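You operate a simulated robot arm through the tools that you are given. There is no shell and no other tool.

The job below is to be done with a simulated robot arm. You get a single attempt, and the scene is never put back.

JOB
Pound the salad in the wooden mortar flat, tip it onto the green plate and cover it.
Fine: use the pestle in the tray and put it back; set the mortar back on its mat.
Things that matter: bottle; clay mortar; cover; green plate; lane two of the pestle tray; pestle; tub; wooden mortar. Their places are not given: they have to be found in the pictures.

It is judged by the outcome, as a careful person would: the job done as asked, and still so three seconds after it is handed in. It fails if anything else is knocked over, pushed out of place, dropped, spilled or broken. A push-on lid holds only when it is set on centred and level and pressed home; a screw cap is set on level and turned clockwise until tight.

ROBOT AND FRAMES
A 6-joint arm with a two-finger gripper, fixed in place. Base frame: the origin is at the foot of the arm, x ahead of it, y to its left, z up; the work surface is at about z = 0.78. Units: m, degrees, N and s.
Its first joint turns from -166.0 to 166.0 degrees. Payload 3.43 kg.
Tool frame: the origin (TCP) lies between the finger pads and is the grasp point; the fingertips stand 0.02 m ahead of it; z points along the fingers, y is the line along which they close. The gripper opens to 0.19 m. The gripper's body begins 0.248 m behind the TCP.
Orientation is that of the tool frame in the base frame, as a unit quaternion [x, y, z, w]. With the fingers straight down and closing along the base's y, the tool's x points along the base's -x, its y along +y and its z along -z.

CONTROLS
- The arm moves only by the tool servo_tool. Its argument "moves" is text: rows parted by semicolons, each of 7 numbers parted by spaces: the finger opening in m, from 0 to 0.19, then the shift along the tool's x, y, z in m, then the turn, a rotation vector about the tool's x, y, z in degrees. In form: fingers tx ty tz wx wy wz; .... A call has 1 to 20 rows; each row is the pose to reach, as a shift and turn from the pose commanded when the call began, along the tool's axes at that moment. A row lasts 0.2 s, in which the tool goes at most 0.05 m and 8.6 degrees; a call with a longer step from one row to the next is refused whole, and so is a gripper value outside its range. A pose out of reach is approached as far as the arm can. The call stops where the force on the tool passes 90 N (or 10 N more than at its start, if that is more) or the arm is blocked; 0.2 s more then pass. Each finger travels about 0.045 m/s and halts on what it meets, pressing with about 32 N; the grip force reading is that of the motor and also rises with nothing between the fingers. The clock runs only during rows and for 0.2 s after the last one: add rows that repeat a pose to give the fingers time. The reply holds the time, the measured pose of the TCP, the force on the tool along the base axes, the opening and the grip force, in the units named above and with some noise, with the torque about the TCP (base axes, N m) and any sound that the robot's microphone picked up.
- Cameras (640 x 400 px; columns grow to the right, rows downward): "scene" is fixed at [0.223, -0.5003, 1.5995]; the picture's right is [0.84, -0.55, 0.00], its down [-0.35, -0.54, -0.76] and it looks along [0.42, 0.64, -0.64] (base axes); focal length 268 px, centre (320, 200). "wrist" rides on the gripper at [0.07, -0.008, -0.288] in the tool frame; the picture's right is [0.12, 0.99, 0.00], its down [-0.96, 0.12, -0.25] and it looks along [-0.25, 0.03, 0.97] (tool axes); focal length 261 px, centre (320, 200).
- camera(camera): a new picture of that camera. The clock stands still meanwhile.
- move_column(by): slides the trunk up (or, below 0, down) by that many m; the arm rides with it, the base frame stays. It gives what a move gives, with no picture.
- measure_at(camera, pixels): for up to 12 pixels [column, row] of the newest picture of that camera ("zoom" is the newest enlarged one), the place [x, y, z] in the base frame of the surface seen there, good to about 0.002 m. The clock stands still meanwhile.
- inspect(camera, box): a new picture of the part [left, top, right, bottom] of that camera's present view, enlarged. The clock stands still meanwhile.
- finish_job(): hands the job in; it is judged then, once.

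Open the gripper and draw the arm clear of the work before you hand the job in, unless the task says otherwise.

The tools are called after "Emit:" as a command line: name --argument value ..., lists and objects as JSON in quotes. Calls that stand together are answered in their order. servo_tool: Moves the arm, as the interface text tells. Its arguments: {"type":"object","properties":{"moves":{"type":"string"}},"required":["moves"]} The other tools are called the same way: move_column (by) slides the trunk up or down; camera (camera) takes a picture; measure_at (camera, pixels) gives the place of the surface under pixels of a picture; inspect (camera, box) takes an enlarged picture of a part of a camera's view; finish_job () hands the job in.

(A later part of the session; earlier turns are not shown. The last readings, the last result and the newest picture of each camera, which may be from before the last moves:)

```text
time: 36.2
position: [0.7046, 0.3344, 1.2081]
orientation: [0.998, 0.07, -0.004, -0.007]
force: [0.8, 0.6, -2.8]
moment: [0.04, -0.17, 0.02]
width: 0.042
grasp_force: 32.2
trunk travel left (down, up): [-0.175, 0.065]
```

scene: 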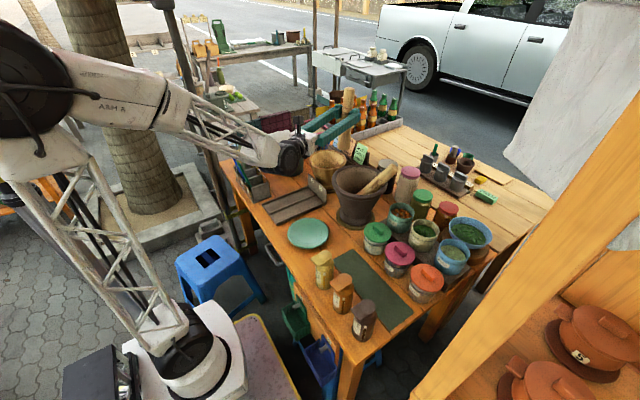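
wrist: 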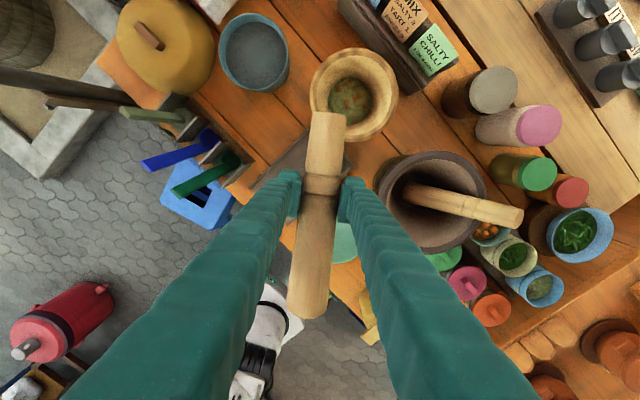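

The turn completed without hitting a limit; the tool's x axis now points along azimuth 8°. I'll tilt the fingers up to horizontal again from this side.

Emit:
servo_tool --moves "0.0 0 0 0 0 8 0; 0.0 0 0 0 0 16 0; 0.0 0 0 0 0 24 0; 0.0 0 0 0 0 32 0; 0.0 0 0 0 0 40 0; 0.0 0 0 0 0 48 0; 0.0 0 0 0 0 56 0; 0.0 0 0 0 0 64 0; 0.0 0 0 0 0 72 0; 0.0 0 0 0 0 80 0; 0.0 0 0 0 0 86 0; 0.0 0 0 0 0 90 0; 0.0 0 0 0 0 90 0"

Emit:
camera --camera "scene"

```text
time: 39.0
position: [0.7048, 0.3341, 1.2086]
orientation: [0.708, 0.043, 0.703, -0.056]
force: [0.1, 0.7, -1.9]
moment: [-0.03, 0.05, -0.02]
width: 0.042
grasp_force: 32.4
trunk travel left (down, up): [-0.175, 0.065]
```

```text
taken
```

scene: 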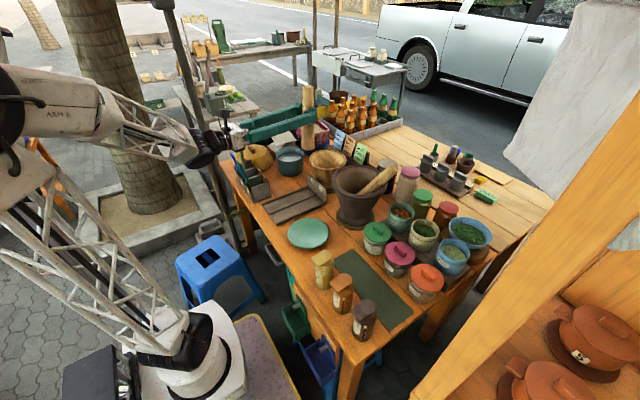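

The fingers are now horizontal along azimuth 8° with the pestle hanging vertically, thick end down. I'll move over the mortar at (0.848,0.391) with the pestle bottom well above the rim.

Emit:
servo_tool --moves "0.0 0 -0.007 0.030 0 0 0; 0.0 0 -0.015 0.060 0 0 0; 0.0 -0.005 -0.022 0.090 0 0 0; 0.0 -0.02 -0.029 0.120 0 0 0; 0.0 -0.04 -0.0365 0.1495 0 0 0; 0.0 -0.058 -0.0365 0.1495 0 0 0; 0.0 -0.058 -0.0365 0.1495 0 0 0"

Emit:
camera --camera "scene"

Emit:
camera --camera "wrist"

Emit:
inspect --camera "scene" --box '[270, 70, 400, 200]'

```text
time: 40.6
position: [0.847, 0.3926, 1.1515]
orientation: [0.708, 0.043, 0.703, -0.056]
force: [-0.3, 0.0, -3.2]
moment: [-0.01, -0.02, 0.0]
width: 0.042
grasp_force: 31.7
trunk travel left (down, up): [-0.175, 0.065]
```

```text
taken
```

scene: 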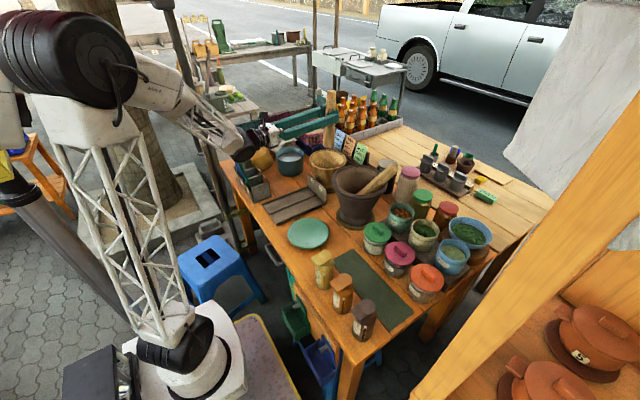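

```text
taken
```

wrist: 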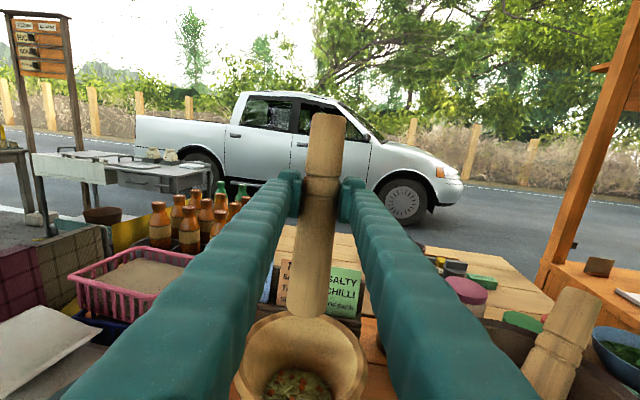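

```text
3.08 times, centred on (335, 135) of scene
```

zoom: 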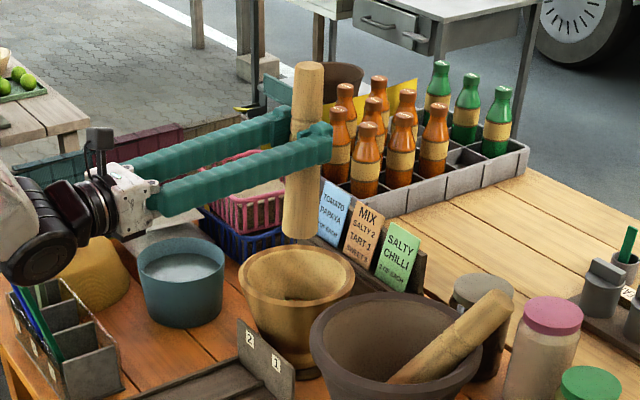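

The pestle hangs above the mortar. I'll measure its axis and lower end, and the clay mortar's rim, on this enlarged picture.

Emit:
measure_at --camera "zoom" --pixels '[[309, 80], [307, 110], [304, 180], [302, 210], [301, 230], [300, 236], [310, 65], [312, 330], [480, 320], [330, 385], [500, 295], [400, 292]]'

Emit:
measure_at --camera "wrist" --pixels '[[327, 135], [318, 225], [310, 300], [327, 117], [290, 385], [250, 345], [350, 345], [300, 320]]'

```text
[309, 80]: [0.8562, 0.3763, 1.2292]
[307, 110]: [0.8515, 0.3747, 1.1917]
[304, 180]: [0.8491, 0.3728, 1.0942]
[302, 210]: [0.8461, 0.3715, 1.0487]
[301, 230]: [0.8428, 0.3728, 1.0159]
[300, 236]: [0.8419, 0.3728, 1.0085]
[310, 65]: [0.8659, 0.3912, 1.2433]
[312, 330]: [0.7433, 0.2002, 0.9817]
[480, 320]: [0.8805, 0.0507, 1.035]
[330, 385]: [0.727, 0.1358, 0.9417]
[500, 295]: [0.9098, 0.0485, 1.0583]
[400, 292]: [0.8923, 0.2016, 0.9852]
```

```text
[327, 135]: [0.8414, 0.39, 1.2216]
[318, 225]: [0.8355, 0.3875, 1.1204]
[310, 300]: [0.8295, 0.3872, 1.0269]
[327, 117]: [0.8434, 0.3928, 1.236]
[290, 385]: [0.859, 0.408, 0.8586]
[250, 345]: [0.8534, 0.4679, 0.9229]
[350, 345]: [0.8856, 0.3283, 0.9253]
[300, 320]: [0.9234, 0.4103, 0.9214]
```

The pestle axis is nearly vertical with its lower end at about (0.857,0.391,1.000). I'll shift back 9 mm to centre it and lower it into the mortar to just above the salad (lower end at about z 0.88).

Emit:
servo_tool --moves "0.0 -0.01 0 -0.009 0 0 0; 0.0 -0.03 0 -0.009 0 0 0; 0.0 -0.06 0 -0.009 0 0 0; 0.0 -0.09 0 -0.009 0 0 0; 0.0 -0.11 0 -0.009 0 0 0; 0.0 -0.12 0 -0.009 0 0 0; 0.0 -0.12 0 -0.009 0 0 0"

Emit:
camera --camera "wrist"

Emit:
inspect --camera "scene" --box '[270, 90, 400, 220]'

```text
time: 42.2
position: [0.8352, 0.3907, 1.0311]
orientation: [0.708, 0.043, 0.703, -0.055]
force: [0.0, -0.7, -3.6]
moment: [-0.02, 0.03, 0.01]
width: 0.042
grasp_force: 32.4
trunk travel left (down, up): [-0.175, 0.065]
```

```text
taken
```

wrist: 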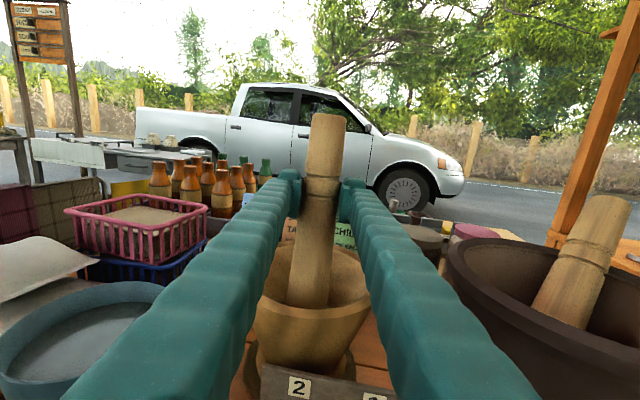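

```text
3.08 times, centred on (335, 155) of scene
```

zoom: 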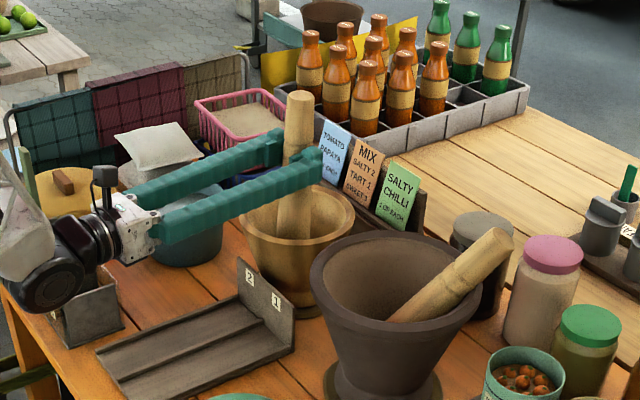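

The pestle is inside the mortar with no contact. I'll press down slowly onto the salad and watch the force build.

Emit:
servo_tool --moves "0.0 -0.006 0 0.003 0 0 0; 0.0 -0.012 0 0.003 0 0 0; 0.0 -0.018 0 0.003 0 0 0; 0.0 -0.022 0 0.003 0 0 0; 0.0 -0.025 0 0.003 0 0 0"

```text
time: 43.4
position: [0.839, 0.3928, 1.0071]
orientation: [0.708, 0.044, 0.703, -0.055]
force: [0.1, -0.1, -2.8]
moment: [-0.04, 0.03, 0.01]
width: 0.0419
grasp_force: 32.3
trunk travel left (down, up): [-0.175, 0.065]
```

No contact yet at TCP z 1.007. I'll continue downward in small steps.

Emit:
servo_tool --moves "0.0 -0.004 0 0 0 0 0; 0.0 -0.008 0 0 0 0 0; 0.0 -0.012 0 0 0 0 0; 0.0 -0.015 0 0 0 0 0"

```text
time: 44.4
position: [0.8386, 0.3931, 0.9912]
orientation: [0.707, 0.044, 0.703, -0.055]
force: [0.0, -0.1, -3.3]
moment: [-0.02, 0.03, -0.02]
width: 0.0418
grasp_force: 31.8
trunk travel left (down, up): [-0.175, 0.065]
```

Still no contact at z 0.991 although the pestle's end should be near z 0.840. I'll keep going down slowly while the fingers still clear the rim.

Emit:
servo_tool --moves "0.0 -0.003 0 0 0 0 0; 0.0 -0.006 0 0 0 0 0; 0.0 -0.009 0 0 0 0 0; 0.0 -0.012 0 0 0 0 0"

Emit:
inspect --camera "wrist" --box '[220, 180, 420, 400]'

Emit:
inspect --camera "scene" --box '[300, 120, 360, 200]'

```text
time: 45.4
position: [0.8391, 0.3928, 0.9801]
orientation: [0.707, 0.044, 0.704, -0.055]
force: [-1.2, 1.1, 5.9]
moment: [0.11, -0.12, 0.03]
width: 0.0423
grasp_force: 32.3
trunk travel left (down, up): [-0.175, 0.065]
```

```text
1.82 times, centred on (320, 290) of wrist
```

zoom: 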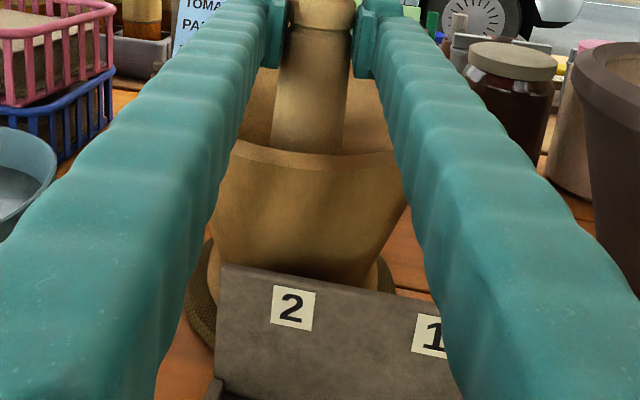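

```text
5.00 times, centred on (330, 160) of scene
```

zoom: 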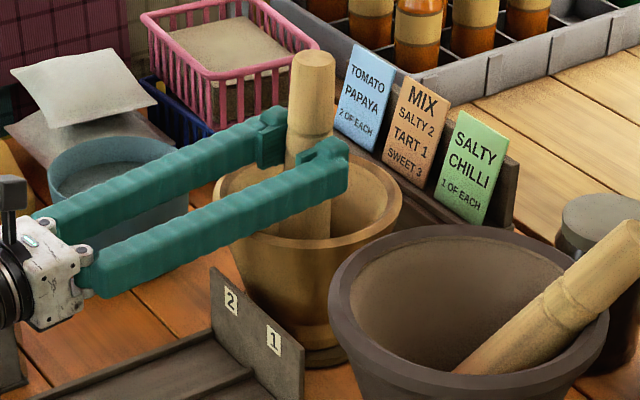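

Contact: the upward force rose by about 9 N at TCP z 0.980. I'll press a further few millimetres to learn how stiff the contact is.

Emit:
servo_tool --moves "0.0 -0.002 0 0 0 0 0; 0.0 -0.004 0 0 0 0 0; 0.0 -0.006 0 0 0 0 0; 0.0 -0.006 0 0 0 0 0"

```text
time: 46.4
position: [0.8378, 0.393, 0.9746]
orientation: [0.707, 0.044, 0.704, -0.054]
force: [-3.9, 4.1, 31.8]
moment: [0.16, -0.25, 0.04]
width: 0.0422
grasp_force: 32.0
trunk travel left (down, up): [-0.175, 0.065]
```

Pressing 6 mm gave 32 N, about 5 N/mm. I'll now pound: lift 3 cm and strike down several times at the centre.

Emit:
servo_tool --moves "0.0 0.03 0 0 0 0 0; 0.0 0.03 0 0 0 0 0; 0.0 -0.003 0 0 0 0 0; 0.0 -0.003 0 0 0 0 0; 0.0 0.03 0 0 0 0 0; 0.0 0.03 0 0 0 0 0; 0.0 -0.004 0 0 0 0 0; 0.0 -0.004 0 0 0 0 0; 0.0 0.03 0 0 0 0 0; 0.0 0.03 0 0 0 0 0; 0.0 -0.005 0 0 0 0 0; 0.0 -0.005 0 0 0 0 0; 0.0 0.01 0 0 0 0 0; 0.0 0.03 0 0 0 0 0"

```text
time: 49.4
position: [0.8378, 0.3924, 1.0016]
orientation: [0.708, 0.044, 0.702, -0.055]
force: [0.4, 0.0, -2.8]
moment: [0.0, 0.01, -0.08]
width: 0.0424
grasp_force: 32.7
trunk travel left (down, up): [-0.175, 0.065]
```

The strikes completed and the grip still holds (width 0.042, weight 2.8 N). I'll raise the pestle out to z 1.15 and look at the salad.

Emit:
servo_tool --moves "0.0 0.04 0 0 0 0 0; 0.0 0.08 0 0 0 0 0; 0.0 0.12 0 0 0 0 0; 0.0 0.15 0 0 0 0 0; 0.0 0.15 0 0 0 0 0"

Emit:
camera --camera "wrist"

Emit:
inspect --camera "wrist" --box '[220, 300, 380, 400]'

Emit:
inspect --camera "scene" --box '[295, 90, 375, 190]'

```text
time: 50.6
position: [0.841, 0.3912, 1.1513]
orientation: [0.708, 0.044, 0.703, -0.055]
force: [0.2, -1.2, -2.5]
moment: [0.05, 0.01, 0.06]
width: 0.0426
grasp_force: 32.2
trunk travel left (down, up): [-0.175, 0.065]
```

```text
taken
```

wrist: 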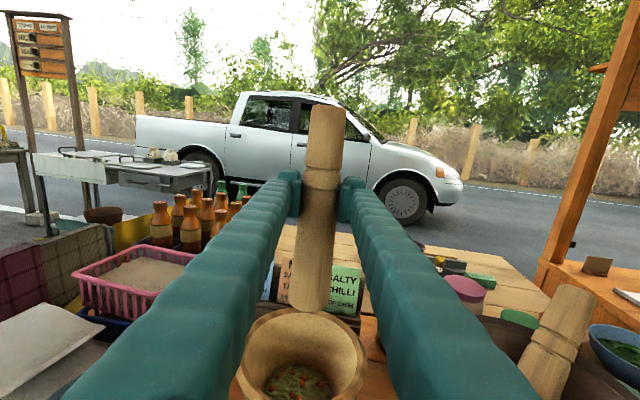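

```text
4.00 times, centred on (300, 350) of wrist
```

zoom: 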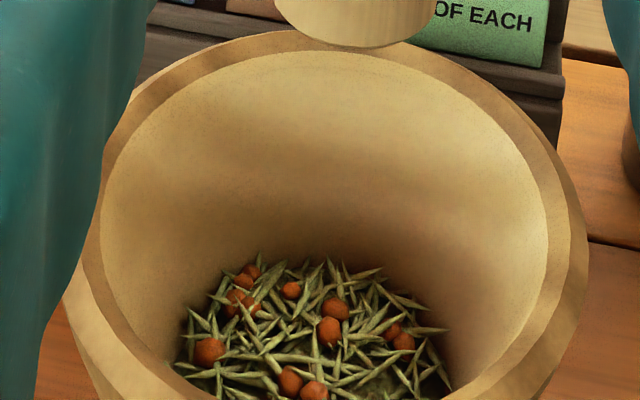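

```text
4.00 times, centred on (335, 140) of scene
```

zoom: 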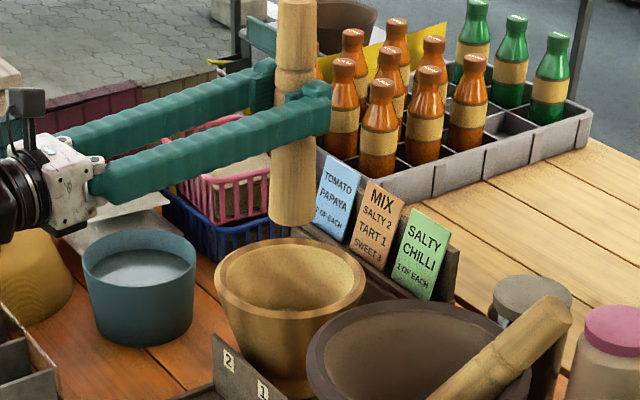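

The salad is still a pile of loose-looking strands. I'll measure its surface on the enlarged wrist picture to compare with the earlier 0.857 top.

Emit:
inspect --camera "wrist" --box '[220, 300, 380, 400]'

Emit:
measure_at --camera "zoom" --pixels '[[320, 330], [320, 300], [320, 370], [250, 340], [380, 340], [300, 390], [210, 350], [420, 370], [350, 50], [130, 150], [565, 200], [315, 280]]'

```text
4.00 times, centred on (300, 350) of wrist
```

zoom: 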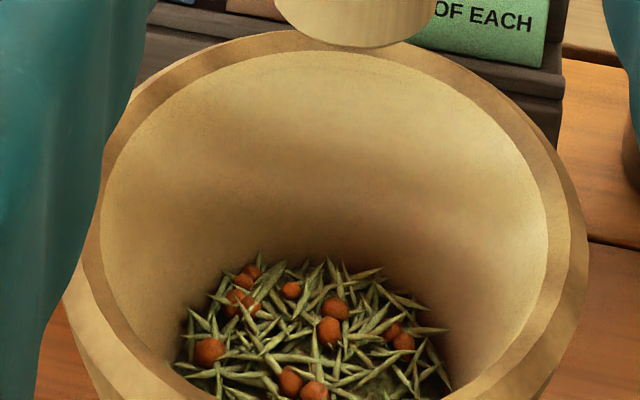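

```text
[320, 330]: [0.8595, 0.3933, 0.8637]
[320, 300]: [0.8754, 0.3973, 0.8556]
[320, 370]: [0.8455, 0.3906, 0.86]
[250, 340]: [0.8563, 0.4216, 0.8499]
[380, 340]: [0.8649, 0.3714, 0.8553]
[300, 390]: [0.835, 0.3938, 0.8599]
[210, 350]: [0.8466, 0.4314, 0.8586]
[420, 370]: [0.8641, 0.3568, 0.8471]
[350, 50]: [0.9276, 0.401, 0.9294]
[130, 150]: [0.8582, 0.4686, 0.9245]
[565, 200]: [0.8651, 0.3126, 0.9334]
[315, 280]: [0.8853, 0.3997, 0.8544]
```

The salad surface still reads about 0.86, so those strikes were too gentle. I'll measure the pestle's ends again to see how much it slid in the grip.

Emit:
inspect --camera "scene" --box '[270, 70, 400, 200]'

Emit:
measure_at --camera "zoom" --pixels '[[307, 80], [305, 110], [301, 180], [299, 210], [297, 225], [297, 232], [307, 62], [307, 55], [307, 50]]'

Emit:
measure_at --camera "wrist" --pixels '[[327, 135], [318, 225], [310, 300], [327, 110], [325, 165], [324, 175], [322, 185], [321, 195]]'

```text
3.08 times, centred on (335, 135) of scene
```

zoom: 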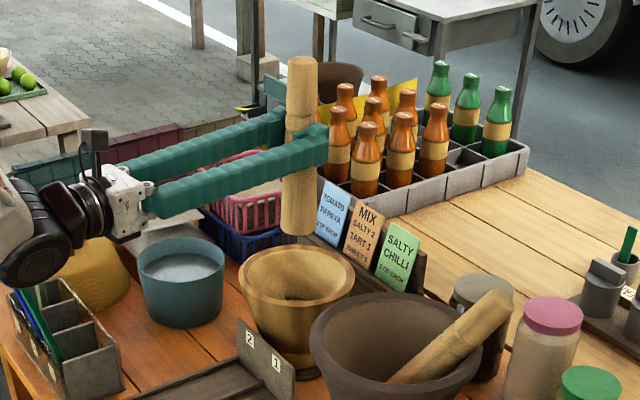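

```text
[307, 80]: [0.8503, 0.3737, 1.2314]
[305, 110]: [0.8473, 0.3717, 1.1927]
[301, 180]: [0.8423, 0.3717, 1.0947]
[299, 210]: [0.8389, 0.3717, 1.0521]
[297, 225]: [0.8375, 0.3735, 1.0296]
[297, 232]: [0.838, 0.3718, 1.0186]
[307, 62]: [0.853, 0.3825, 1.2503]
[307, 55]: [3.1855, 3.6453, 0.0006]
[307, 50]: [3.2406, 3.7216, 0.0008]
```

```text
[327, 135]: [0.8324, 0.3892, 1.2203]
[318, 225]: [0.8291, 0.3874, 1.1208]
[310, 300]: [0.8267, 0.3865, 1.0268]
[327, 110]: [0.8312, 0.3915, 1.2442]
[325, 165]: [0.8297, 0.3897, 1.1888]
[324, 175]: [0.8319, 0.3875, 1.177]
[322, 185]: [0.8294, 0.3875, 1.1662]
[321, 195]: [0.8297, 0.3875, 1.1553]
```

The pestle slid about 9 mm up in the grip, so the grip slips at about 35 N. I'll strike faster instead, dropping a full 5 cm at top speed onto the salad several times, stopping just past contact.

Emit:
servo_tool --moves "0.0 -0.04 0 0.003 0 0 0; 0.0 -0.08 0 0.003 0 0 0; 0.0 -0.12 0 0.003 0 0 0; 0.0 -0.135 0 0.003 0 0 0; 0.0 -0.182 0 0.003 0 0 0; 0.0 -0.182 0 0.003 0 0 0; 0.0 -0.135 0 0.003 0 0 0; 0.0 -0.135 0 0.003 0 0 0; 0.0 -0.183 0 0.003 0 0 0; 0.0 -0.183 0 0.003 0 0 0; 0.0 -0.135 0 0.003 0 0 0; 0.0 -0.135 0 0.003 0 0 0; 0.0 -0.184 0 0.003 0 0 0; 0.0 -0.184 0 0.003 0 0 0"

```text
time: 53.6
position: [0.8423, 0.3921, 0.9719]
orientation: [0.708, 0.043, 0.703, -0.056]
force: [-0.1, 0.4, -2.5]
moment: [-0.01, 0.05, -0.01]
width: 0.0425
grasp_force: 31.5
trunk travel left (down, up): [-0.175, 0.065]
```

At TCP z 0.972 there is now no contact at all. I'll step down to find where the salad or the floor is now.

Emit:
servo_tool --moves "0.0 -0.002 0 0 0 0 0; 0.0 -0.004 0 0 0 0 0; 0.0 -0.006 0 0 0 0 0"

```text
time: 54.4
position: [0.8421, 0.3934, 0.9676]
orientation: [0.706, 0.042, 0.704, -0.055]
force: [-0.4, -2.9, 31.8]
moment: [-0.25, -0.4, -0.01]
width: 0.043
grasp_force: 32.0
trunk travel left (down, up): [-0.175, 0.065]
```

Contact starts at about the same depth as before. I'll raise the pestle out again and look at the salad from the same pose as last time.

Emit:
servo_tool --moves "0.0 0.04 0 0 0 0 0; 0.0 0.08 0 0 0 0 0; 0.0 0.12 0 0 0 0 0; 0.0 0.16 0 0 0 0 0; 0.0 0.183 0 0 0 0 0; 0.0 0.183 0 0 0 0 0"

Emit:
inspect --camera "wrist" --box '[220, 300, 380, 400]'

Emit:
measure_at --camera "zoom" --pixels '[[320, 330], [320, 300], [320, 370], [250, 340], [380, 340], [300, 390], [210, 350], [420, 370], [280, 320], [350, 350], [260, 380], [315, 280]]'

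```text
time: 55.8
position: [0.8438, 0.3901, 1.147]
orientation: [0.708, 0.043, 0.703, -0.053]
force: [0.3, -0.1, -2.2]
moment: [-0.01, 0.05, 0.0]
width: 0.0428
grasp_force: 32.3
trunk travel left (down, up): [-0.175, 0.065]
```

```text
4.00 times, centred on (300, 350) of wrist
```

zoom: 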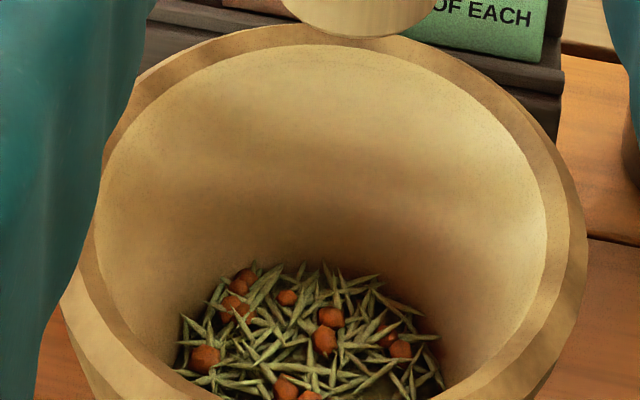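

```text
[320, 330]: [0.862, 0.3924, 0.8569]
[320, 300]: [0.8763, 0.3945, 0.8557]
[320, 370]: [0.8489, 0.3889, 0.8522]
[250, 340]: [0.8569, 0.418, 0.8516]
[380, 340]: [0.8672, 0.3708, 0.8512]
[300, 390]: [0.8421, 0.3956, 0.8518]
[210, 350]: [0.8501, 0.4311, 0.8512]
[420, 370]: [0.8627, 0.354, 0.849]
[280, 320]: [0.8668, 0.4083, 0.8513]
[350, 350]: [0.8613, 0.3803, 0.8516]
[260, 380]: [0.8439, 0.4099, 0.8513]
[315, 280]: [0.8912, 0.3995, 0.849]
```

The surface is now flatter: it reads 0.851–0.852 nearly everywhere with a few bumps at 0.857, so fast strikes work. I'll keep pounding, first moving down to the strike-start height.

Emit:
servo_tool --moves "0.0 -0.045 0 0 0 0 0; 0.0 -0.09 0 0 0 0 0; 0.0 -0.1325 0 0 0 0 0; 0.0 -0.1820 0 0 0 0 0; 0.0 -0.1820 0 0 0 0 0; 0.0 -0.1325 0 0 0 0 0; 0.0 -0.1325 0 0.010 0 0 0; 0.0 -0.1820 0 0.010 0 0 0; 0.0 -0.1820 0 0.010 0 0 0; 0.0 -0.1325 0 0.010 0 0 0; 0.0 -0.1325 0 -0.010 0 0 0; 0.0 -0.1820 0 -0.010 0 0 0; 0.0 -0.1820 0 -0.010 0 0 0; 0.0 -0.1325 0 -0.010 0 0 0; 0.0 -0.1325 0 0 0 0 0; 0.0 -0.1825 0 0 0 0 0; 0.0 -0.1825 0 0 0 0 0; 0.0 -0.1325 0 0 0 0 0"

```text
time: 59.6
position: [0.8447, 0.3952, 1.0088]
orientation: [0.709, 0.044, 0.702, -0.055]
force: [1.1, 1.3, -4.2]
moment: [0.03, -0.22, -0.06]
width: 0.0432
grasp_force: 32.1
trunk travel left (down, up): [-0.175, 0.065]
```

The grip width crept to 0.043, so the strikes are landing. I'll continue with strikes offset to the left and right and back at the centre.

Emit:
servo_tool --moves "0.0 0 0.010 0 0 0 0; 0.0 -0.0495 0.010 0 0 0 0; 0.0 -0.0495 0.010 0 0 0 0; 0.0 0 0.010 0 0 0 0; 0.0 0 -0.010 0 0 0 0; 0.0 -0.0495 -0.010 0 0 0 0; 0.0 -0.0495 -0.010 0 0 0 0; 0.0 0 -0.010 0 0 0 0; 0.0 0 0 0 0 0 0; 0.0 -0.050 0 0 0 0 0; 0.0 -0.050 0 0 0 0 0; 0.0 0 0 0 0 0 0; 0.0 0 0 0 0 0 0; 0.0 -0.050 0 0 0 0 0; 0.0 -0.050 0 0 0 0 0; 0.0 0 0 0 0 0 0; 0.0 0.045 0 0 0 0 0; 0.0 0.09 0 0 0 0 0; 0.0 0.1325 0 0 0 0 0; 0.0 0.1325 0 0 0 0 0"

Emit:
inspect --camera "wrist" --box '[220, 300, 380, 400]'

Emit:
measure_at --camera "zoom" --pixels '[[320, 330], [320, 300], [320, 370], [250, 340], [380, 340], [300, 390], [210, 350], [420, 370], [280, 320], [350, 350], [260, 380], [315, 280]]'

```text
time: 63.8
position: [0.845, 0.3906, 1.1469]
orientation: [0.708, 0.044, 0.703, -0.055]
force: [-0.2, -0.2, -4.8]
moment: [0.02, 0.01, -0.01]
width: 0.043
grasp_force: 31.8
trunk travel left (down, up): [-0.175, 0.065]
```

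```text
4.00 times, centred on (300, 350) of wrist
```

zoom: 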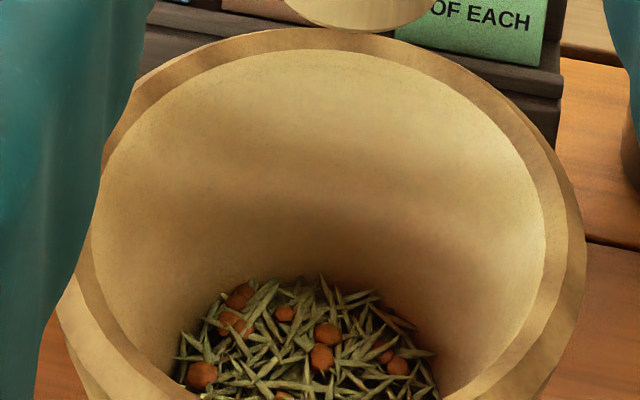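

```text
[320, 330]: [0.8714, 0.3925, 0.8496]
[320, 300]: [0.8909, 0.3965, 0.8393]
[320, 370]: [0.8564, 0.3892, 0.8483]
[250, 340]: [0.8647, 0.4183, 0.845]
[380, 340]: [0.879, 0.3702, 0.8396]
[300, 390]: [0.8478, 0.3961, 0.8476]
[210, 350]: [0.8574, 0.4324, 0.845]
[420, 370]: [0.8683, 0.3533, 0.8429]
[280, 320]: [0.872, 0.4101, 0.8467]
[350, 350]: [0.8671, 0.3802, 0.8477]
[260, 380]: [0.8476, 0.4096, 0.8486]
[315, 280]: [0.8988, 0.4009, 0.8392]
```

The surface has dropped further to about 0.847. I'll keep pounding with slightly deeper strikes spread over the bottom.

Emit:
servo_tool --moves "0.0 -0.045 0 0 0 0 0; 0.0 -0.09 0 0 0 0 0; 0.0 -0.1345 0 0 0 0 0; 0.0 -0.1840 0 0 0 0 0; 0.0 -0.1840 0 0 0 0 0; 0.0 -0.1345 0 0 0 0 0; 0.0 -0.1345 0 0.010 0 0 0; 0.0 -0.1840 0 0.010 0 0 0; 0.0 -0.1840 0 0.010 0 0 0; 0.0 -0.1345 0 0.010 0 0 0; 0.0 -0.1345 0 -0.010 0 0 0; 0.0 -0.1840 0 -0.010 0 0 0; 0.0 -0.1840 0 -0.010 0 0 0; 0.0 -0.1345 0 -0.010 0 0 0; 0.0 -0.1345 0 0 0 0 0; 0.0 -0.1845 0 0 0 0 0; 0.0 -0.1845 0 0 0 0 0; 0.0 -0.1345 0 0 0 0 0"

Emit:
servo_tool --moves "0.0 0 0.010 0 0 0 0; 0.0 -0.050 0.010 0 0 0 0; 0.0 -0.050 0.010 0 0 0 0; 0.0 0 0.010 0 0 0 0; 0.0 0 -0.010 0 0 0 0; 0.0 -0.050 -0.010 0 0 0 0; 0.0 -0.050 -0.010 0 0 0 0; 0.0 0 -0.010 0 0 0 0; 0.0 0 0 0 0 0 0; 0.0 -0.050 0 0 0 0 0; 0.0 -0.050 0 0 0 0 0; 0.0 0 0 0 0 0 0; 0.0 0 0 0 0 0 0; 0.0 -0.050 0 0 0 0 0; 0.0 -0.050 0 0 0 0 0"

```text
time: 67.6
position: [0.8424, 0.3981, 1.0118]
orientation: [0.709, 0.044, 0.702, -0.055]
force: [0.5, 0.6, -4.4]
moment: [0.01, -0.17, -0.1]
width: 0.0432
grasp_force: 31.7
trunk travel left (down, up): [-0.175, 0.065]
```

```text
time: 70.8
position: [0.8419, 0.3949, 0.9591]
orientation: [0.708, 0.043, 0.703, -0.055]
force: [-0.4, 0.9, -2.6]
moment: [0.01, 0.07, 0.02]
width: 0.0432
grasp_force: 31.6
trunk travel left (down, up): [-0.175, 0.065]
```

The TCP is at z 0.959 with no load, so the pestle has crept further up in the grip and the fingers are getting near the rim (0.932). I'll lift out and check both the salad and the pestle position.

Emit:
servo_tool --moves "0.0 0.045 0 0 0 0 0; 0.0 0.09 0 0 0 0 0; 0.0 0.135 0 0 0 0 0; 0.0 0.1845 0 0 0 0 0; 0.0 0.1845 0 0 0 0 0"

Emit:
camera --camera "wrist"

Emit:
inspect --camera "wrist" --box '[220, 300, 380, 400]'

Emit:
measure_at --camera "zoom" --pixels '[[320, 330], [320, 300], [320, 370], [250, 340], [380, 340], [300, 390], [210, 350], [420, 370], [280, 320], [350, 350], [260, 380], [350, 390]]'

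Emit:
inspect --camera "scene" --box '[270, 70, 400, 200]'

```text
time: 72.0
position: [0.8432, 0.39, 1.1464]
orientation: [0.708, 0.044, 0.703, -0.055]
force: [0.1, 0.3, -3.4]
moment: [-0.01, 0.04, 0.03]
width: 0.0433
grasp_force: 31.9
trunk travel left (down, up): [-0.175, 0.065]
```

```text
taken
```

wrist: 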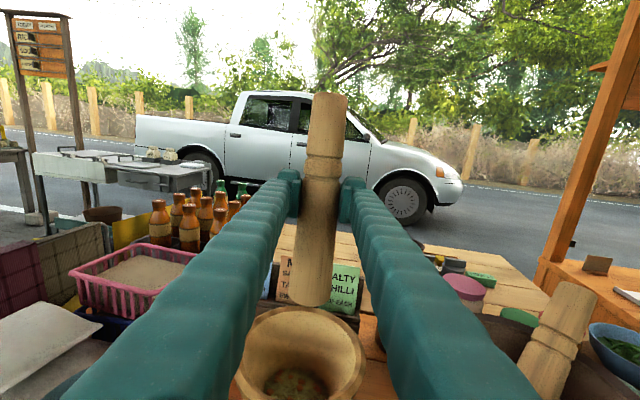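

```text
4.00 times, centred on (300, 350) of wrist
```

zoom: 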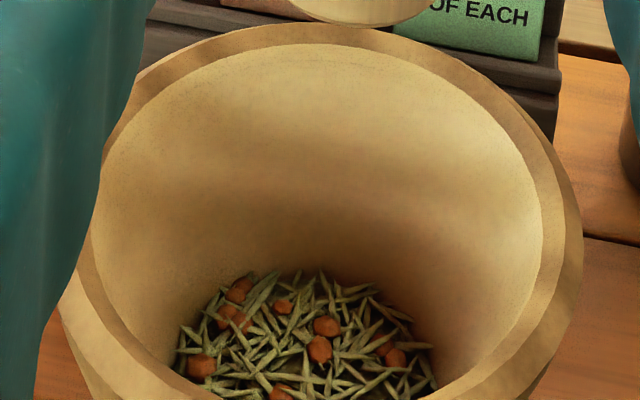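

```text
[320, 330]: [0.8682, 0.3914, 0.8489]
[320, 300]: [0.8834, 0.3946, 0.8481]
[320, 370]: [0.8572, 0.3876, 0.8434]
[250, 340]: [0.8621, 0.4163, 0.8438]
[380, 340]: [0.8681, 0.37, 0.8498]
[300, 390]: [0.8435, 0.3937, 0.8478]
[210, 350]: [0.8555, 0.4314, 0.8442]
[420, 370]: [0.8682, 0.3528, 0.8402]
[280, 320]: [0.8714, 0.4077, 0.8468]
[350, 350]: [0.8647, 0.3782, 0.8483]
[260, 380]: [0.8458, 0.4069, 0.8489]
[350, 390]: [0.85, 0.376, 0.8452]
```

```text
3.08 times, centred on (335, 135) of scene
```

zoom: 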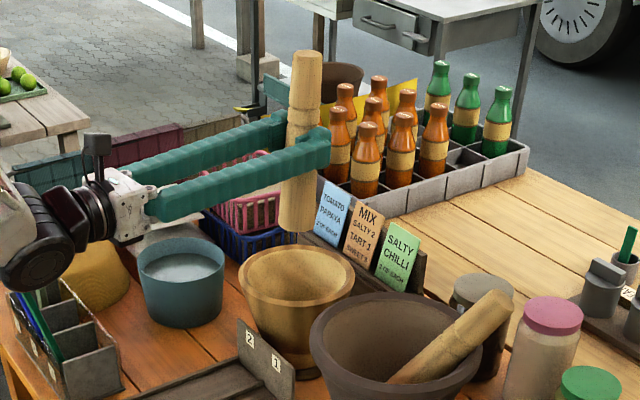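

The pestle has slid up by about 2 cm in total, and the last strikes changed the salad little (0.846 average). I'll measure the pestle's ends in this view to know its exact offset in the grip.

Emit:
measure_at --camera "zoom" --pixels '[[307, 75], [305, 110], [301, 180], [298, 210], [297, 220], [297, 225], [297, 228], [297, 230], [307, 60], [307, 55], [307, 52]]'

Emit:
measure_at --camera "wrist" --pixels '[[310, 300], [310, 303], [309, 306], [329, 97], [329, 94], [324, 155], [323, 165], [322, 178], [322, 183], [318, 225]]'

```text
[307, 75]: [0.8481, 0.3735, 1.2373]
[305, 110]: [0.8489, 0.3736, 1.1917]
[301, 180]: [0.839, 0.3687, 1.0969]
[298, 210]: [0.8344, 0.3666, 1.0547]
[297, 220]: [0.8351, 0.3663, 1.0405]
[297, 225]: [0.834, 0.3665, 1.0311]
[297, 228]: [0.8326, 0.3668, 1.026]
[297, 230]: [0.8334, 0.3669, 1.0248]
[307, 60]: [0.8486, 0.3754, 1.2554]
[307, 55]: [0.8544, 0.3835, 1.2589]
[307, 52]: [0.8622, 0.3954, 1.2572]
```

```text
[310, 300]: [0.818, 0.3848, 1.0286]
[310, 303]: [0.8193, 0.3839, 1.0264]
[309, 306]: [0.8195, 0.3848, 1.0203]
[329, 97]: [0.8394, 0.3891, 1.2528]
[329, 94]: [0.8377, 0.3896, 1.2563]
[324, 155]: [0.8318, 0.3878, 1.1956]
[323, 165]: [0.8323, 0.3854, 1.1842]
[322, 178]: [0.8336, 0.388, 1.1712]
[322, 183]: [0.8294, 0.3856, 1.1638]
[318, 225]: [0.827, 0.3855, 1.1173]
```

The pestle's lower end is now 0.130 below the TCP, and its floor contact is always near z 0.829. To regain clearance I'll stand the pestle on the mortar floor, ease the fingers open slightly as a cage, move up, and grip again higher.

Emit:
servo_tool --moves "0.0 -0.045 0 0.001 0 0 0; 0.0 -0.09 0 0.001 0 0 0; 0.0 -0.13 0 0.001 0 0 0; 0.0 -0.165 0 0.001 0 0 0; 0.0 -0.180 0 0.001 0 0 0; 0.0 -0.185 0 0.001 0 0 0; 0.0 -0.187 0 0.001 0 0 0; 0.0 -0.188 0 0.001 0 0 0"

```text
time: 73.8
position: [0.842, 0.3948, 0.9599]
orientation: [0.707, 0.042, 0.704, -0.055]
force: [-0.2, -0.7, 11.4]
moment: [-0.15, -0.29, -0.02]
width: 0.0435
grasp_force: 32.1
trunk travel left (down, up): [-0.175, 0.065]
```

The pestle rests on the floor (about 14 N up). I'll open the fingers just a little to about 0.052 and hold.

Emit:
servo_tool --moves "0.046 0 0 0 0 0 0; 0.049 0 0 0 0 0 0; 0.052 0 0 0 0 0 0; 0.052 0 0 0 0 0 0"

Emit:
inspect --camera "wrist" --box '[220, 60, 420, 320]'

Emit:
inspect --camera "scene" --box '[290, 100, 370, 200]'

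```text
time: 74.8
position: [0.8434, 0.394, 0.9582]
orientation: [0.708, 0.043, 0.703, -0.054]
force: [-0.3, 0.4, -0.1]
moment: [-0.01, 0.0, 0.01]
width: 0.0521
grasp_force: 0.0
trunk travel left (down, up): [-0.175, 0.065]
```

```text
1.54 times, centred on (320, 190) of wrist
```

zoom: 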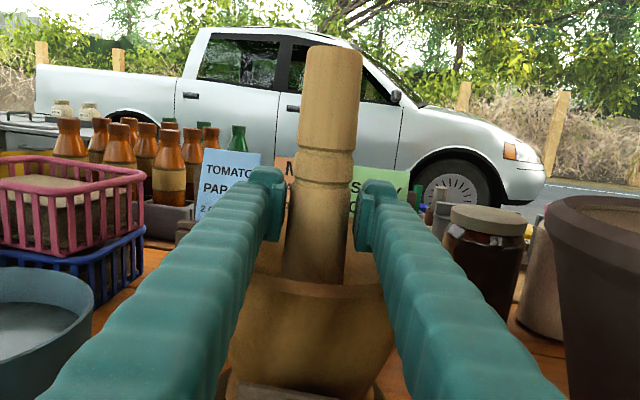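

```text
4.00 times, centred on (330, 150) of scene
```

zoom: 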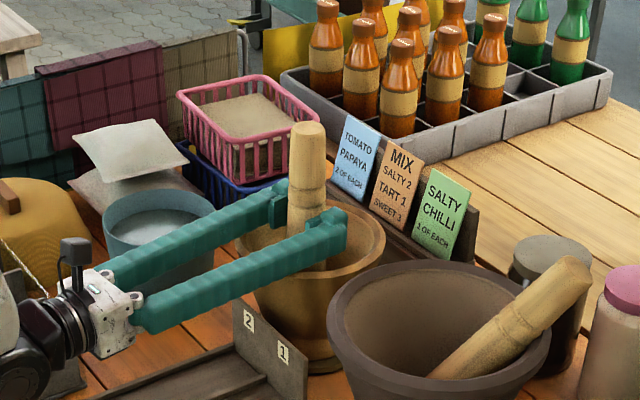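

The pestle stands upright on its own between the fingers. I'll raise the hand 3.5 cm along it and close again.

Emit:
servo_tool --moves "0.052 0.012 0 0.001 0 0 0; 0.052 0.024 0 0.003 0 0 0; 0.052 0.035 0 0.004 0 0 0; 0.052 0.035 0 0.004 0 0 0; 0.045 0.035 0 0.004 0 0 0; 0.035 0.035 0 0.004 0 0 0; 0.0 0.035 0 0.004 0 0 0; 0.0 0.035 0 0.004 0 0 0; 0.0 0.035 0 0.004 0 0 0"

Emit:
inspect --camera "wrist" --box '[220, 60, 420, 320]'

```text
time: 76.8
position: [0.8468, 0.3939, 0.9919]
orientation: [0.708, 0.044, 0.703, -0.055]
force: [0.2, 1.5, 2.5]
moment: [0.01, 0.03, -0.01]
width: 0.0397
grasp_force: 31.6
trunk travel left (down, up): [-0.175, 0.065]
```

```text
1.54 times, centred on (320, 190) of wrist
```

zoom: 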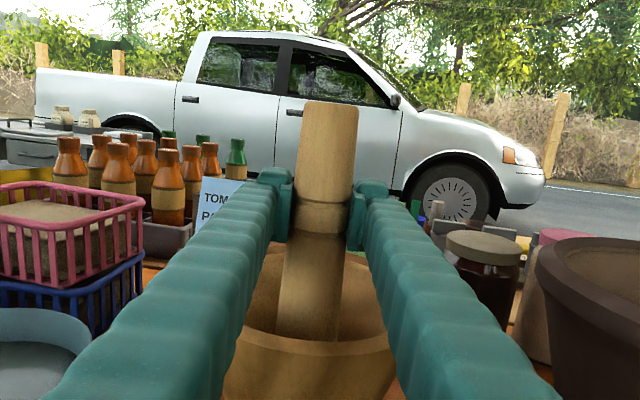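

The pestle is held again with the ring inside the pads (width 0.040), its lower end about 0.165 below the TCP. I'll pound again with fast strikes ending 2–3 mm past contact.

Emit:
servo_tool --moves "0.0 0.045 0 0 0 0 0; 0.0 0.045 0 0 0 0 0; 0.0 -0.003 0 0 0 0 0; 0.0 -0.003 0 0 0 0 0; 0.0 0.045 0 0.010 0 0 0; 0.0 0.045 0 0.010 0 0 0; 0.0 -0.003 0 0.010 0 0 0; 0.0 -0.003 0 0.010 0 0 0; 0.0 0.045 0 -0.010 0 0 0; 0.0 0.045 0 -0.010 0 0 0; 0.0 -0.003 0 -0.010 0 0 0; 0.0 -0.003 0 -0.010 0 0 0; 0.0 0.045 0.010 0 0 0 0; 0.0 0.045 0.010 0 0 0 0; 0.0 -0.004 0.010 0 0 0 0; 0.0 -0.004 0.010 0 0 0 0; 0.0 0.045 -0.010 0 0 0 0; 0.0 0.045 -0.010 0 0 0 0; 0.0 -0.004 -0.010 0 0 0 0; 0.0 -0.004 -0.010 0 0 0 0"

```text
refused: row 9 steps farther than a row can; nothing moved
```

That plan was refused for one step over 5 cm and nothing moved. I'll send it again, changing the sideways position only while raised.

Emit:
servo_tool --moves "0.0 0.045 0 0 0 0 0; 0.0 0.045 0 0 0 0 0; 0.0 -0.003 0 0 0 0 0; 0.0 -0.003 0 0 0 0 0; 0.0 0.045 0 0 0 0 0; 0.0 0.045 0 0.010 0 0 0; 0.0 -0.003 0 0.010 0 0 0; 0.0 -0.003 0 0.010 0 0 0; 0.0 0.045 0 0.010 0 0 0; 0.0 0.045 0 -0.010 0 0 0; 0.0 -0.003 0 -0.010 0 0 0; 0.0 -0.003 0 -0.010 0 0 0; 0.0 0.045 0 -0.010 0 0 0; 0.0 0.045 0.010 0 0 0 0; 0.0 -0.004 0.010 0 0 0 0; 0.0 -0.004 0.010 0 0 0 0; 0.0 0.045 0.010 0 0 0 0; 0.0 0.045 -0.010 0 0 0 0; 0.0 -0.004 -0.010 0 0 0 0; 0.0 -0.004 -0.010 0 0 0 0"

```text
time: 81.0
position: [0.8511, 0.4033, 0.99]
orientation: [0.708, 0.043, 0.703, -0.055]
force: [0.5, 0.1, -2.8]
moment: [0.0, 0.05, 0.02]
width: 0.0397
grasp_force: 31.9
trunk travel left (down, up): [-0.175, 0.065]
```

The strikes ran through. I'll lift out and measure the salad surface again.

Emit:
servo_tool --moves "0.0 0.045 0.010 0 0 0 0; 0.0 0.09 0.010 0 0 0 0; 0.0 0.135 0.010 0 0 0 0; 0.0 0.158 0.010 -0.003 0 0 0; 0.0 0.158 0.010 -0.003 0 0 0"

Emit:
inspect --camera "wrist" --box '[220, 300, 380, 400]'

Emit:
measure_at --camera "zoom" --pixels '[[320, 330], [320, 310], [320, 370], [250, 340], [380, 340], [300, 390], [210, 350], [420, 370], [280, 320], [350, 350], [260, 380], [350, 390]]'

Emit:
camera --camera "wrist"

```text
time: 82.2
position: [0.8474, 0.3885, 1.1459]
orientation: [0.708, 0.044, 0.703, -0.055]
force: [0.5, -0.1, -3.4]
moment: [0.0, 0.05, 0.01]
width: 0.0397
grasp_force: 32.5
trunk travel left (down, up): [-0.175, 0.065]
```

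```text
4.00 times, centred on (300, 350) of wrist
```

zoom: 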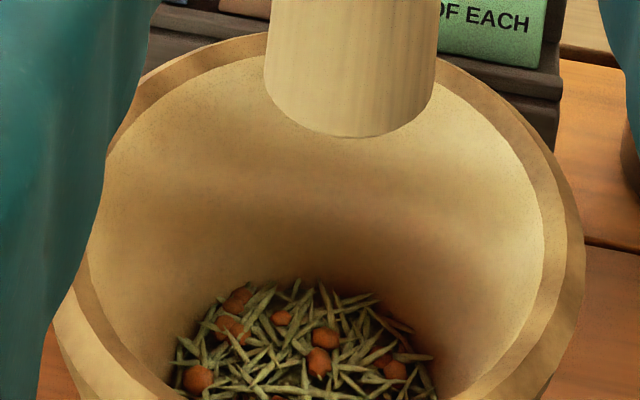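

```text
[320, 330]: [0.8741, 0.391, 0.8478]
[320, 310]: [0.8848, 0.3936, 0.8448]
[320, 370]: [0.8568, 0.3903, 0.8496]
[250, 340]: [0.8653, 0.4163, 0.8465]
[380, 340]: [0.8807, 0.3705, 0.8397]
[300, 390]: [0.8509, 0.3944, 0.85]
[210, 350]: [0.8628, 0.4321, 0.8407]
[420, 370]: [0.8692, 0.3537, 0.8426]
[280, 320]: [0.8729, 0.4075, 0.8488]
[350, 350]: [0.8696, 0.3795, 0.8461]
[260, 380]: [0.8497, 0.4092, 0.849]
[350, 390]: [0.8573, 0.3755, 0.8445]
```

```text
taken
```

wrist: 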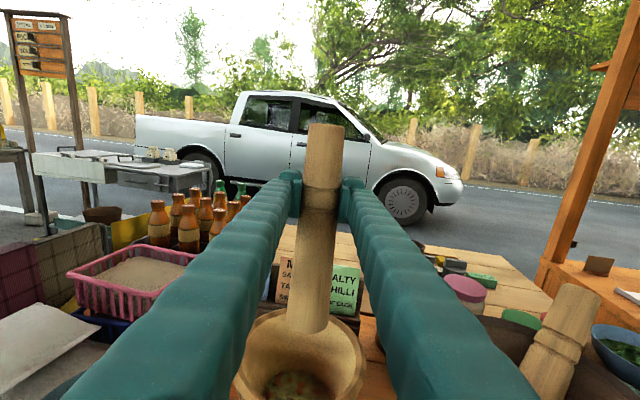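

The surface holds at about 0.847, the same as the last two checks, so it may have reached its flat state. To be sure, I'll strike harder, deeper by about 6 mm past contact, over five positions, and compare once more.

Emit:
servo_tool --moves "0.0 -0.045 0 -0.003 0 0 0; 0.0 -0.09 0 -0.003 0 0 0; 0.0 -0.118 0 -0.003 0 0 0; 0.0 -0.163 0 -0.003 0 0 0; 0.0 -0.163 0 -0.003 0 0 0; 0.0 -0.118 0 0.009 0 0 0; 0.0 -0.165 0 0.009 0 0 0; 0.0 -0.165 0 0.009 0 0 0; 0.0 -0.118 0 -0.003 0 0 0; 0.0 -0.118 0 -0.015 0 0 0; 0.0 -0.166 0 -0.015 0 0 0; 0.0 -0.166 0 -0.015 0 0 0; 0.0 -0.118 0.005 -0.003 0 0 0; 0.0 -0.118 0.012 -0.003 0 0 0; 0.0 -0.167 0.012 -0.003 0 0 0; 0.0 -0.167 0.012 -0.003 0 0 0; 0.0 -0.119 0 -0.003 0 0 0; 0.0 -0.119 -0.012 -0.003 0 0 0; 0.0 -0.168 -0.012 -0.003 0 0 0; 0.0 -0.168 -0.012 -0.003 0 0 0"

```text
time: 86.4
position: [0.8401, 0.4026, 0.9792]
orientation: [0.708, 0.044, 0.703, -0.055]
force: [-1.8, -1.3, 3.1]
moment: [-0.18, 0.03, -0.05]
width: 0.0401
grasp_force: 32.0
trunk travel left (down, up): [-0.175, 0.065]
```

Contact shows at the end of the last strike (about 6 N at z 0.979). I'll add two strong central strikes and then lift out and measure.

Emit:
servo_tool --moves "0.0 0.045 0.012 0.003 0 0 0; 0.0 0.045 0.012 0.003 0 0 0; 0.0 -0.004 0.012 0.003 0 0 0; 0.0 -0.004 0.012 0.003 0 0 0; 0.0 0.045 0.012 0.003 0 0 0; 0.0 0.045 0.012 0.003 0 0 0; 0.0 -0.005 0.012 0.003 0 0 0; 0.0 -0.005 0.012 0.003 0 0 0; 0.0 0.04 0.012 0.003 0 0 0; 0.0 0.085 0.012 0.003 0 0 0; 0.0 0.13 0.012 0.003 0 0 0; 0.0 0.168 0.012 0 0 0 0; 0.0 0.168 0.012 0 0 0 0"

Emit:
inspect --camera "wrist" --box '[220, 300, 380, 400]'

Emit:
measure_at --camera "zoom" --pixels '[[320, 330], [320, 310], [320, 370], [250, 340], [380, 340], [300, 390], [210, 350], [420, 370], [280, 320], [350, 350], [260, 380], [350, 390]]'

Emit:
camera --camera "wrist"

```text
time: 89.2
position: [0.8442, 0.3888, 1.1451]
orientation: [0.708, 0.044, 0.703, -0.055]
force: [-0.5, 0.2, -3.4]
moment: [-0.01, -0.03, 0.03]
width: 0.0405
grasp_force: 31.2
trunk travel left (down, up): [-0.175, 0.065]
```

```text
4.00 times, centred on (300, 350) of wrist
```

zoom: 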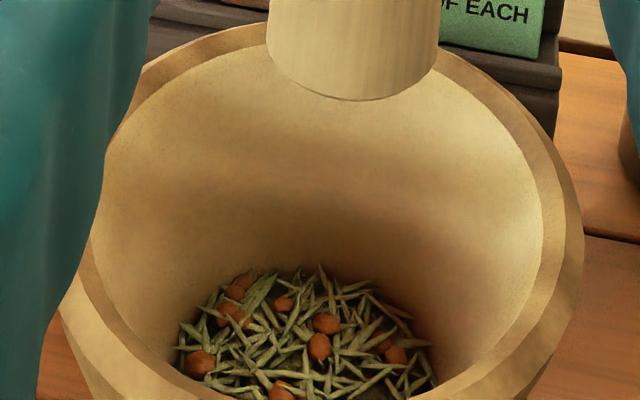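

```text
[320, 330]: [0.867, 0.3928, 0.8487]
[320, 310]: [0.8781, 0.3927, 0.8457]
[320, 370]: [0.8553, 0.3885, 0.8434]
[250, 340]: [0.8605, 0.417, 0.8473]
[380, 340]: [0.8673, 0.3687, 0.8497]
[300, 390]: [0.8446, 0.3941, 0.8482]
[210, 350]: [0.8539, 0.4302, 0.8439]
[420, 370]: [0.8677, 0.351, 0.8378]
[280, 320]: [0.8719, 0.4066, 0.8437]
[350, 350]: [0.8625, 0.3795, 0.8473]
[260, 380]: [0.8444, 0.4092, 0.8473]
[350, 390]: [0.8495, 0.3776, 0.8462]
```

```text
taken
```

wrist: 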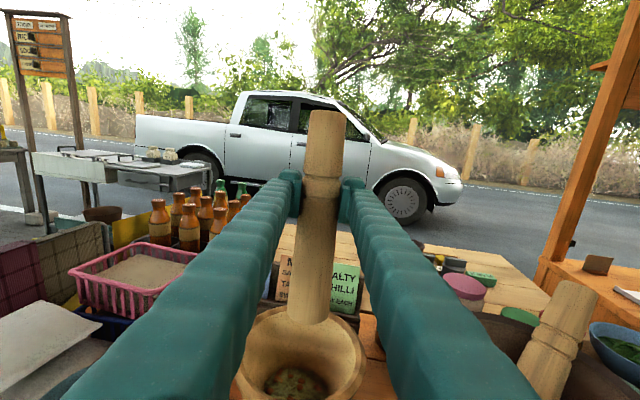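

The surface is unchanged at about 0.846 and even throughout after stronger strikes, so it is pounded flat as far as it goes. I'll now carry the pestle back: first draw back and up to (0.705,0.334,1.208).

Emit:
servo_tool --moves "0.0 0.03 0 0 0 0 0; 0.0 0.055 0.005 -0.025 0 0 0; 0.0 0.063 0.012 -0.055 0 0 0; 0.0 0.063 0.020 -0.088 0 0 0; 0.0 0.063 0.028 -0.12 0 0 0; 0.0 0.063 0.0345 -0.1458 0 0 0; 0.0 0.063 0.0345 -0.1458 0 0 0"

Emit:
servo_tool --moves "0.0 0 0 0 0 -8 0; 0.0 0 0 0 0 -16 0; 0.0 0 0 0 0 -24 0; 0.0 0 0 0 0 -32 0; 0.0 0 0 0 0 -40 0; 0.0 0 0 0 0 -48 0; 0.0 0 0 0 0 -56 0; 0.0 0 0 0 0 -64 0; 0.0 0 0 0 0 -72 0; 0.0 0 0 0 0 -80 0; 0.0 0 0 0 0 -88 0; 0.0 0 0 0 0 -90 0; 0.0 0 0 0 0 -90 0"

```text
time: 90.8
position: [0.7023, 0.3333, 1.2085]
orientation: [0.708, 0.043, 0.703, -0.054]
force: [-0.6, 0.9, -3.9]
moment: [0.01, 0.03, 0.0]
width: 0.0403
grasp_force: 31.7
trunk travel left (down, up): [-0.175, 0.065]
```

```text
time: 93.6
position: [0.7028, 0.3352, 1.2097]
orientation: [0.997, 0.07, -0.004, -0.008]
force: [-0.2, 0.4, -2.0]
moment: [0.0, -0.12, 0.01]
width: 0.0406
grasp_force: 32.0
trunk travel left (down, up): [-0.175, 0.065]
```

The tool points down again with the pestle held. I'll turn the hand back by 170°, then finish the remaining angle after checking.

Emit:
servo_tool --moves "0.0 0 0 0 0 0 8.5; 0.0 0 0 0 0 0 17; 0.0 0 0 0 0 0 25.5; 0.0 0 0 0 0 0 34; 0.0 0 0 0 0 0 42.5; 0.0 0 0 0 0 0 51; 0.0 0 0 0 0 0 59.5; 0.0 0 0 0 0 0 68; 0.0 0 0 0 0 0 76.5; 0.0 0 0 0 0 0 85; 0.0 0 0 0 0 0 93.5; 0.0 0 0 0 0 0 102; 0.0 0 0 0 0 0 110.5; 0.0 0 0 0 0 0 119; 0.0 0 0 0 0 0 127.5; 0.0 0 0 0 0 0 136; 0.0 0 0 0 0 0 144.5; 0.0 0 0 0 0 0 153; 0.0 0 0 0 0 0 161.5; 0.0 0 0 0 0 0 170"

Emit:
servo_tool --moves "0.0 0 0 0 0 0 6; 0.0 0 0 0 0 0 12; 0.0 0 0 0 0 0 18; 0.0 0 0 0 0 0 18"

Emit:
camera --camera "wrist"

Emit:
inspect --camera "scene" --box '[200, 0, 400, 200]'

```text
time: 97.8
position: [0.7029, 0.3359, 1.211]
orientation: [-0.155, 0.988, 0.007, -0.004]
force: [0.5, 0.4, -2.5]
moment: [-0.06, 0.11, 0.01]
width: 0.0407
grasp_force: 31.7
trunk travel left (down, up): [-0.175, 0.065]
```

```text
time: 98.8
position: [0.7041, 0.3362, 1.2093]
orientation: [0.001, 1.0, 0.007, -0.004]
force: [0.4, -1.9, -2.7]
moment: [0.02, 0.12, -0.02]
width: 0.0405
grasp_force: 32.1
trunk travel left (down, up): [-0.175, 0.065]
```

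```text
taken
```

wrist: 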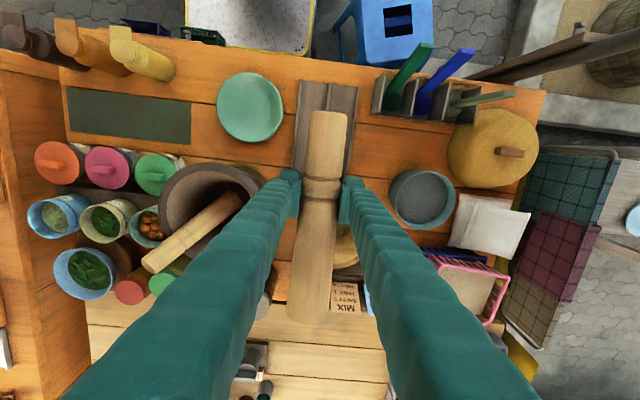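

```text
2.00 times, centred on (300, 100) of scene
```

zoom: 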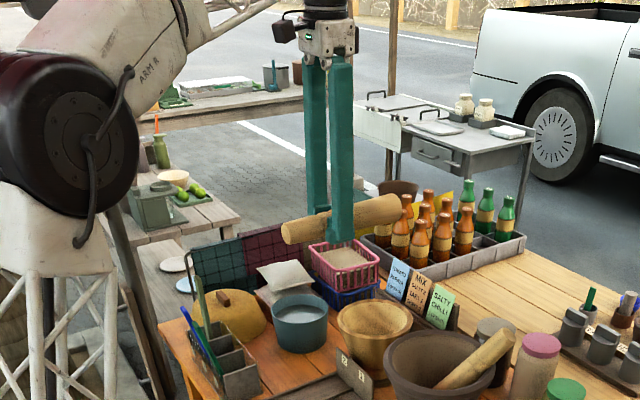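

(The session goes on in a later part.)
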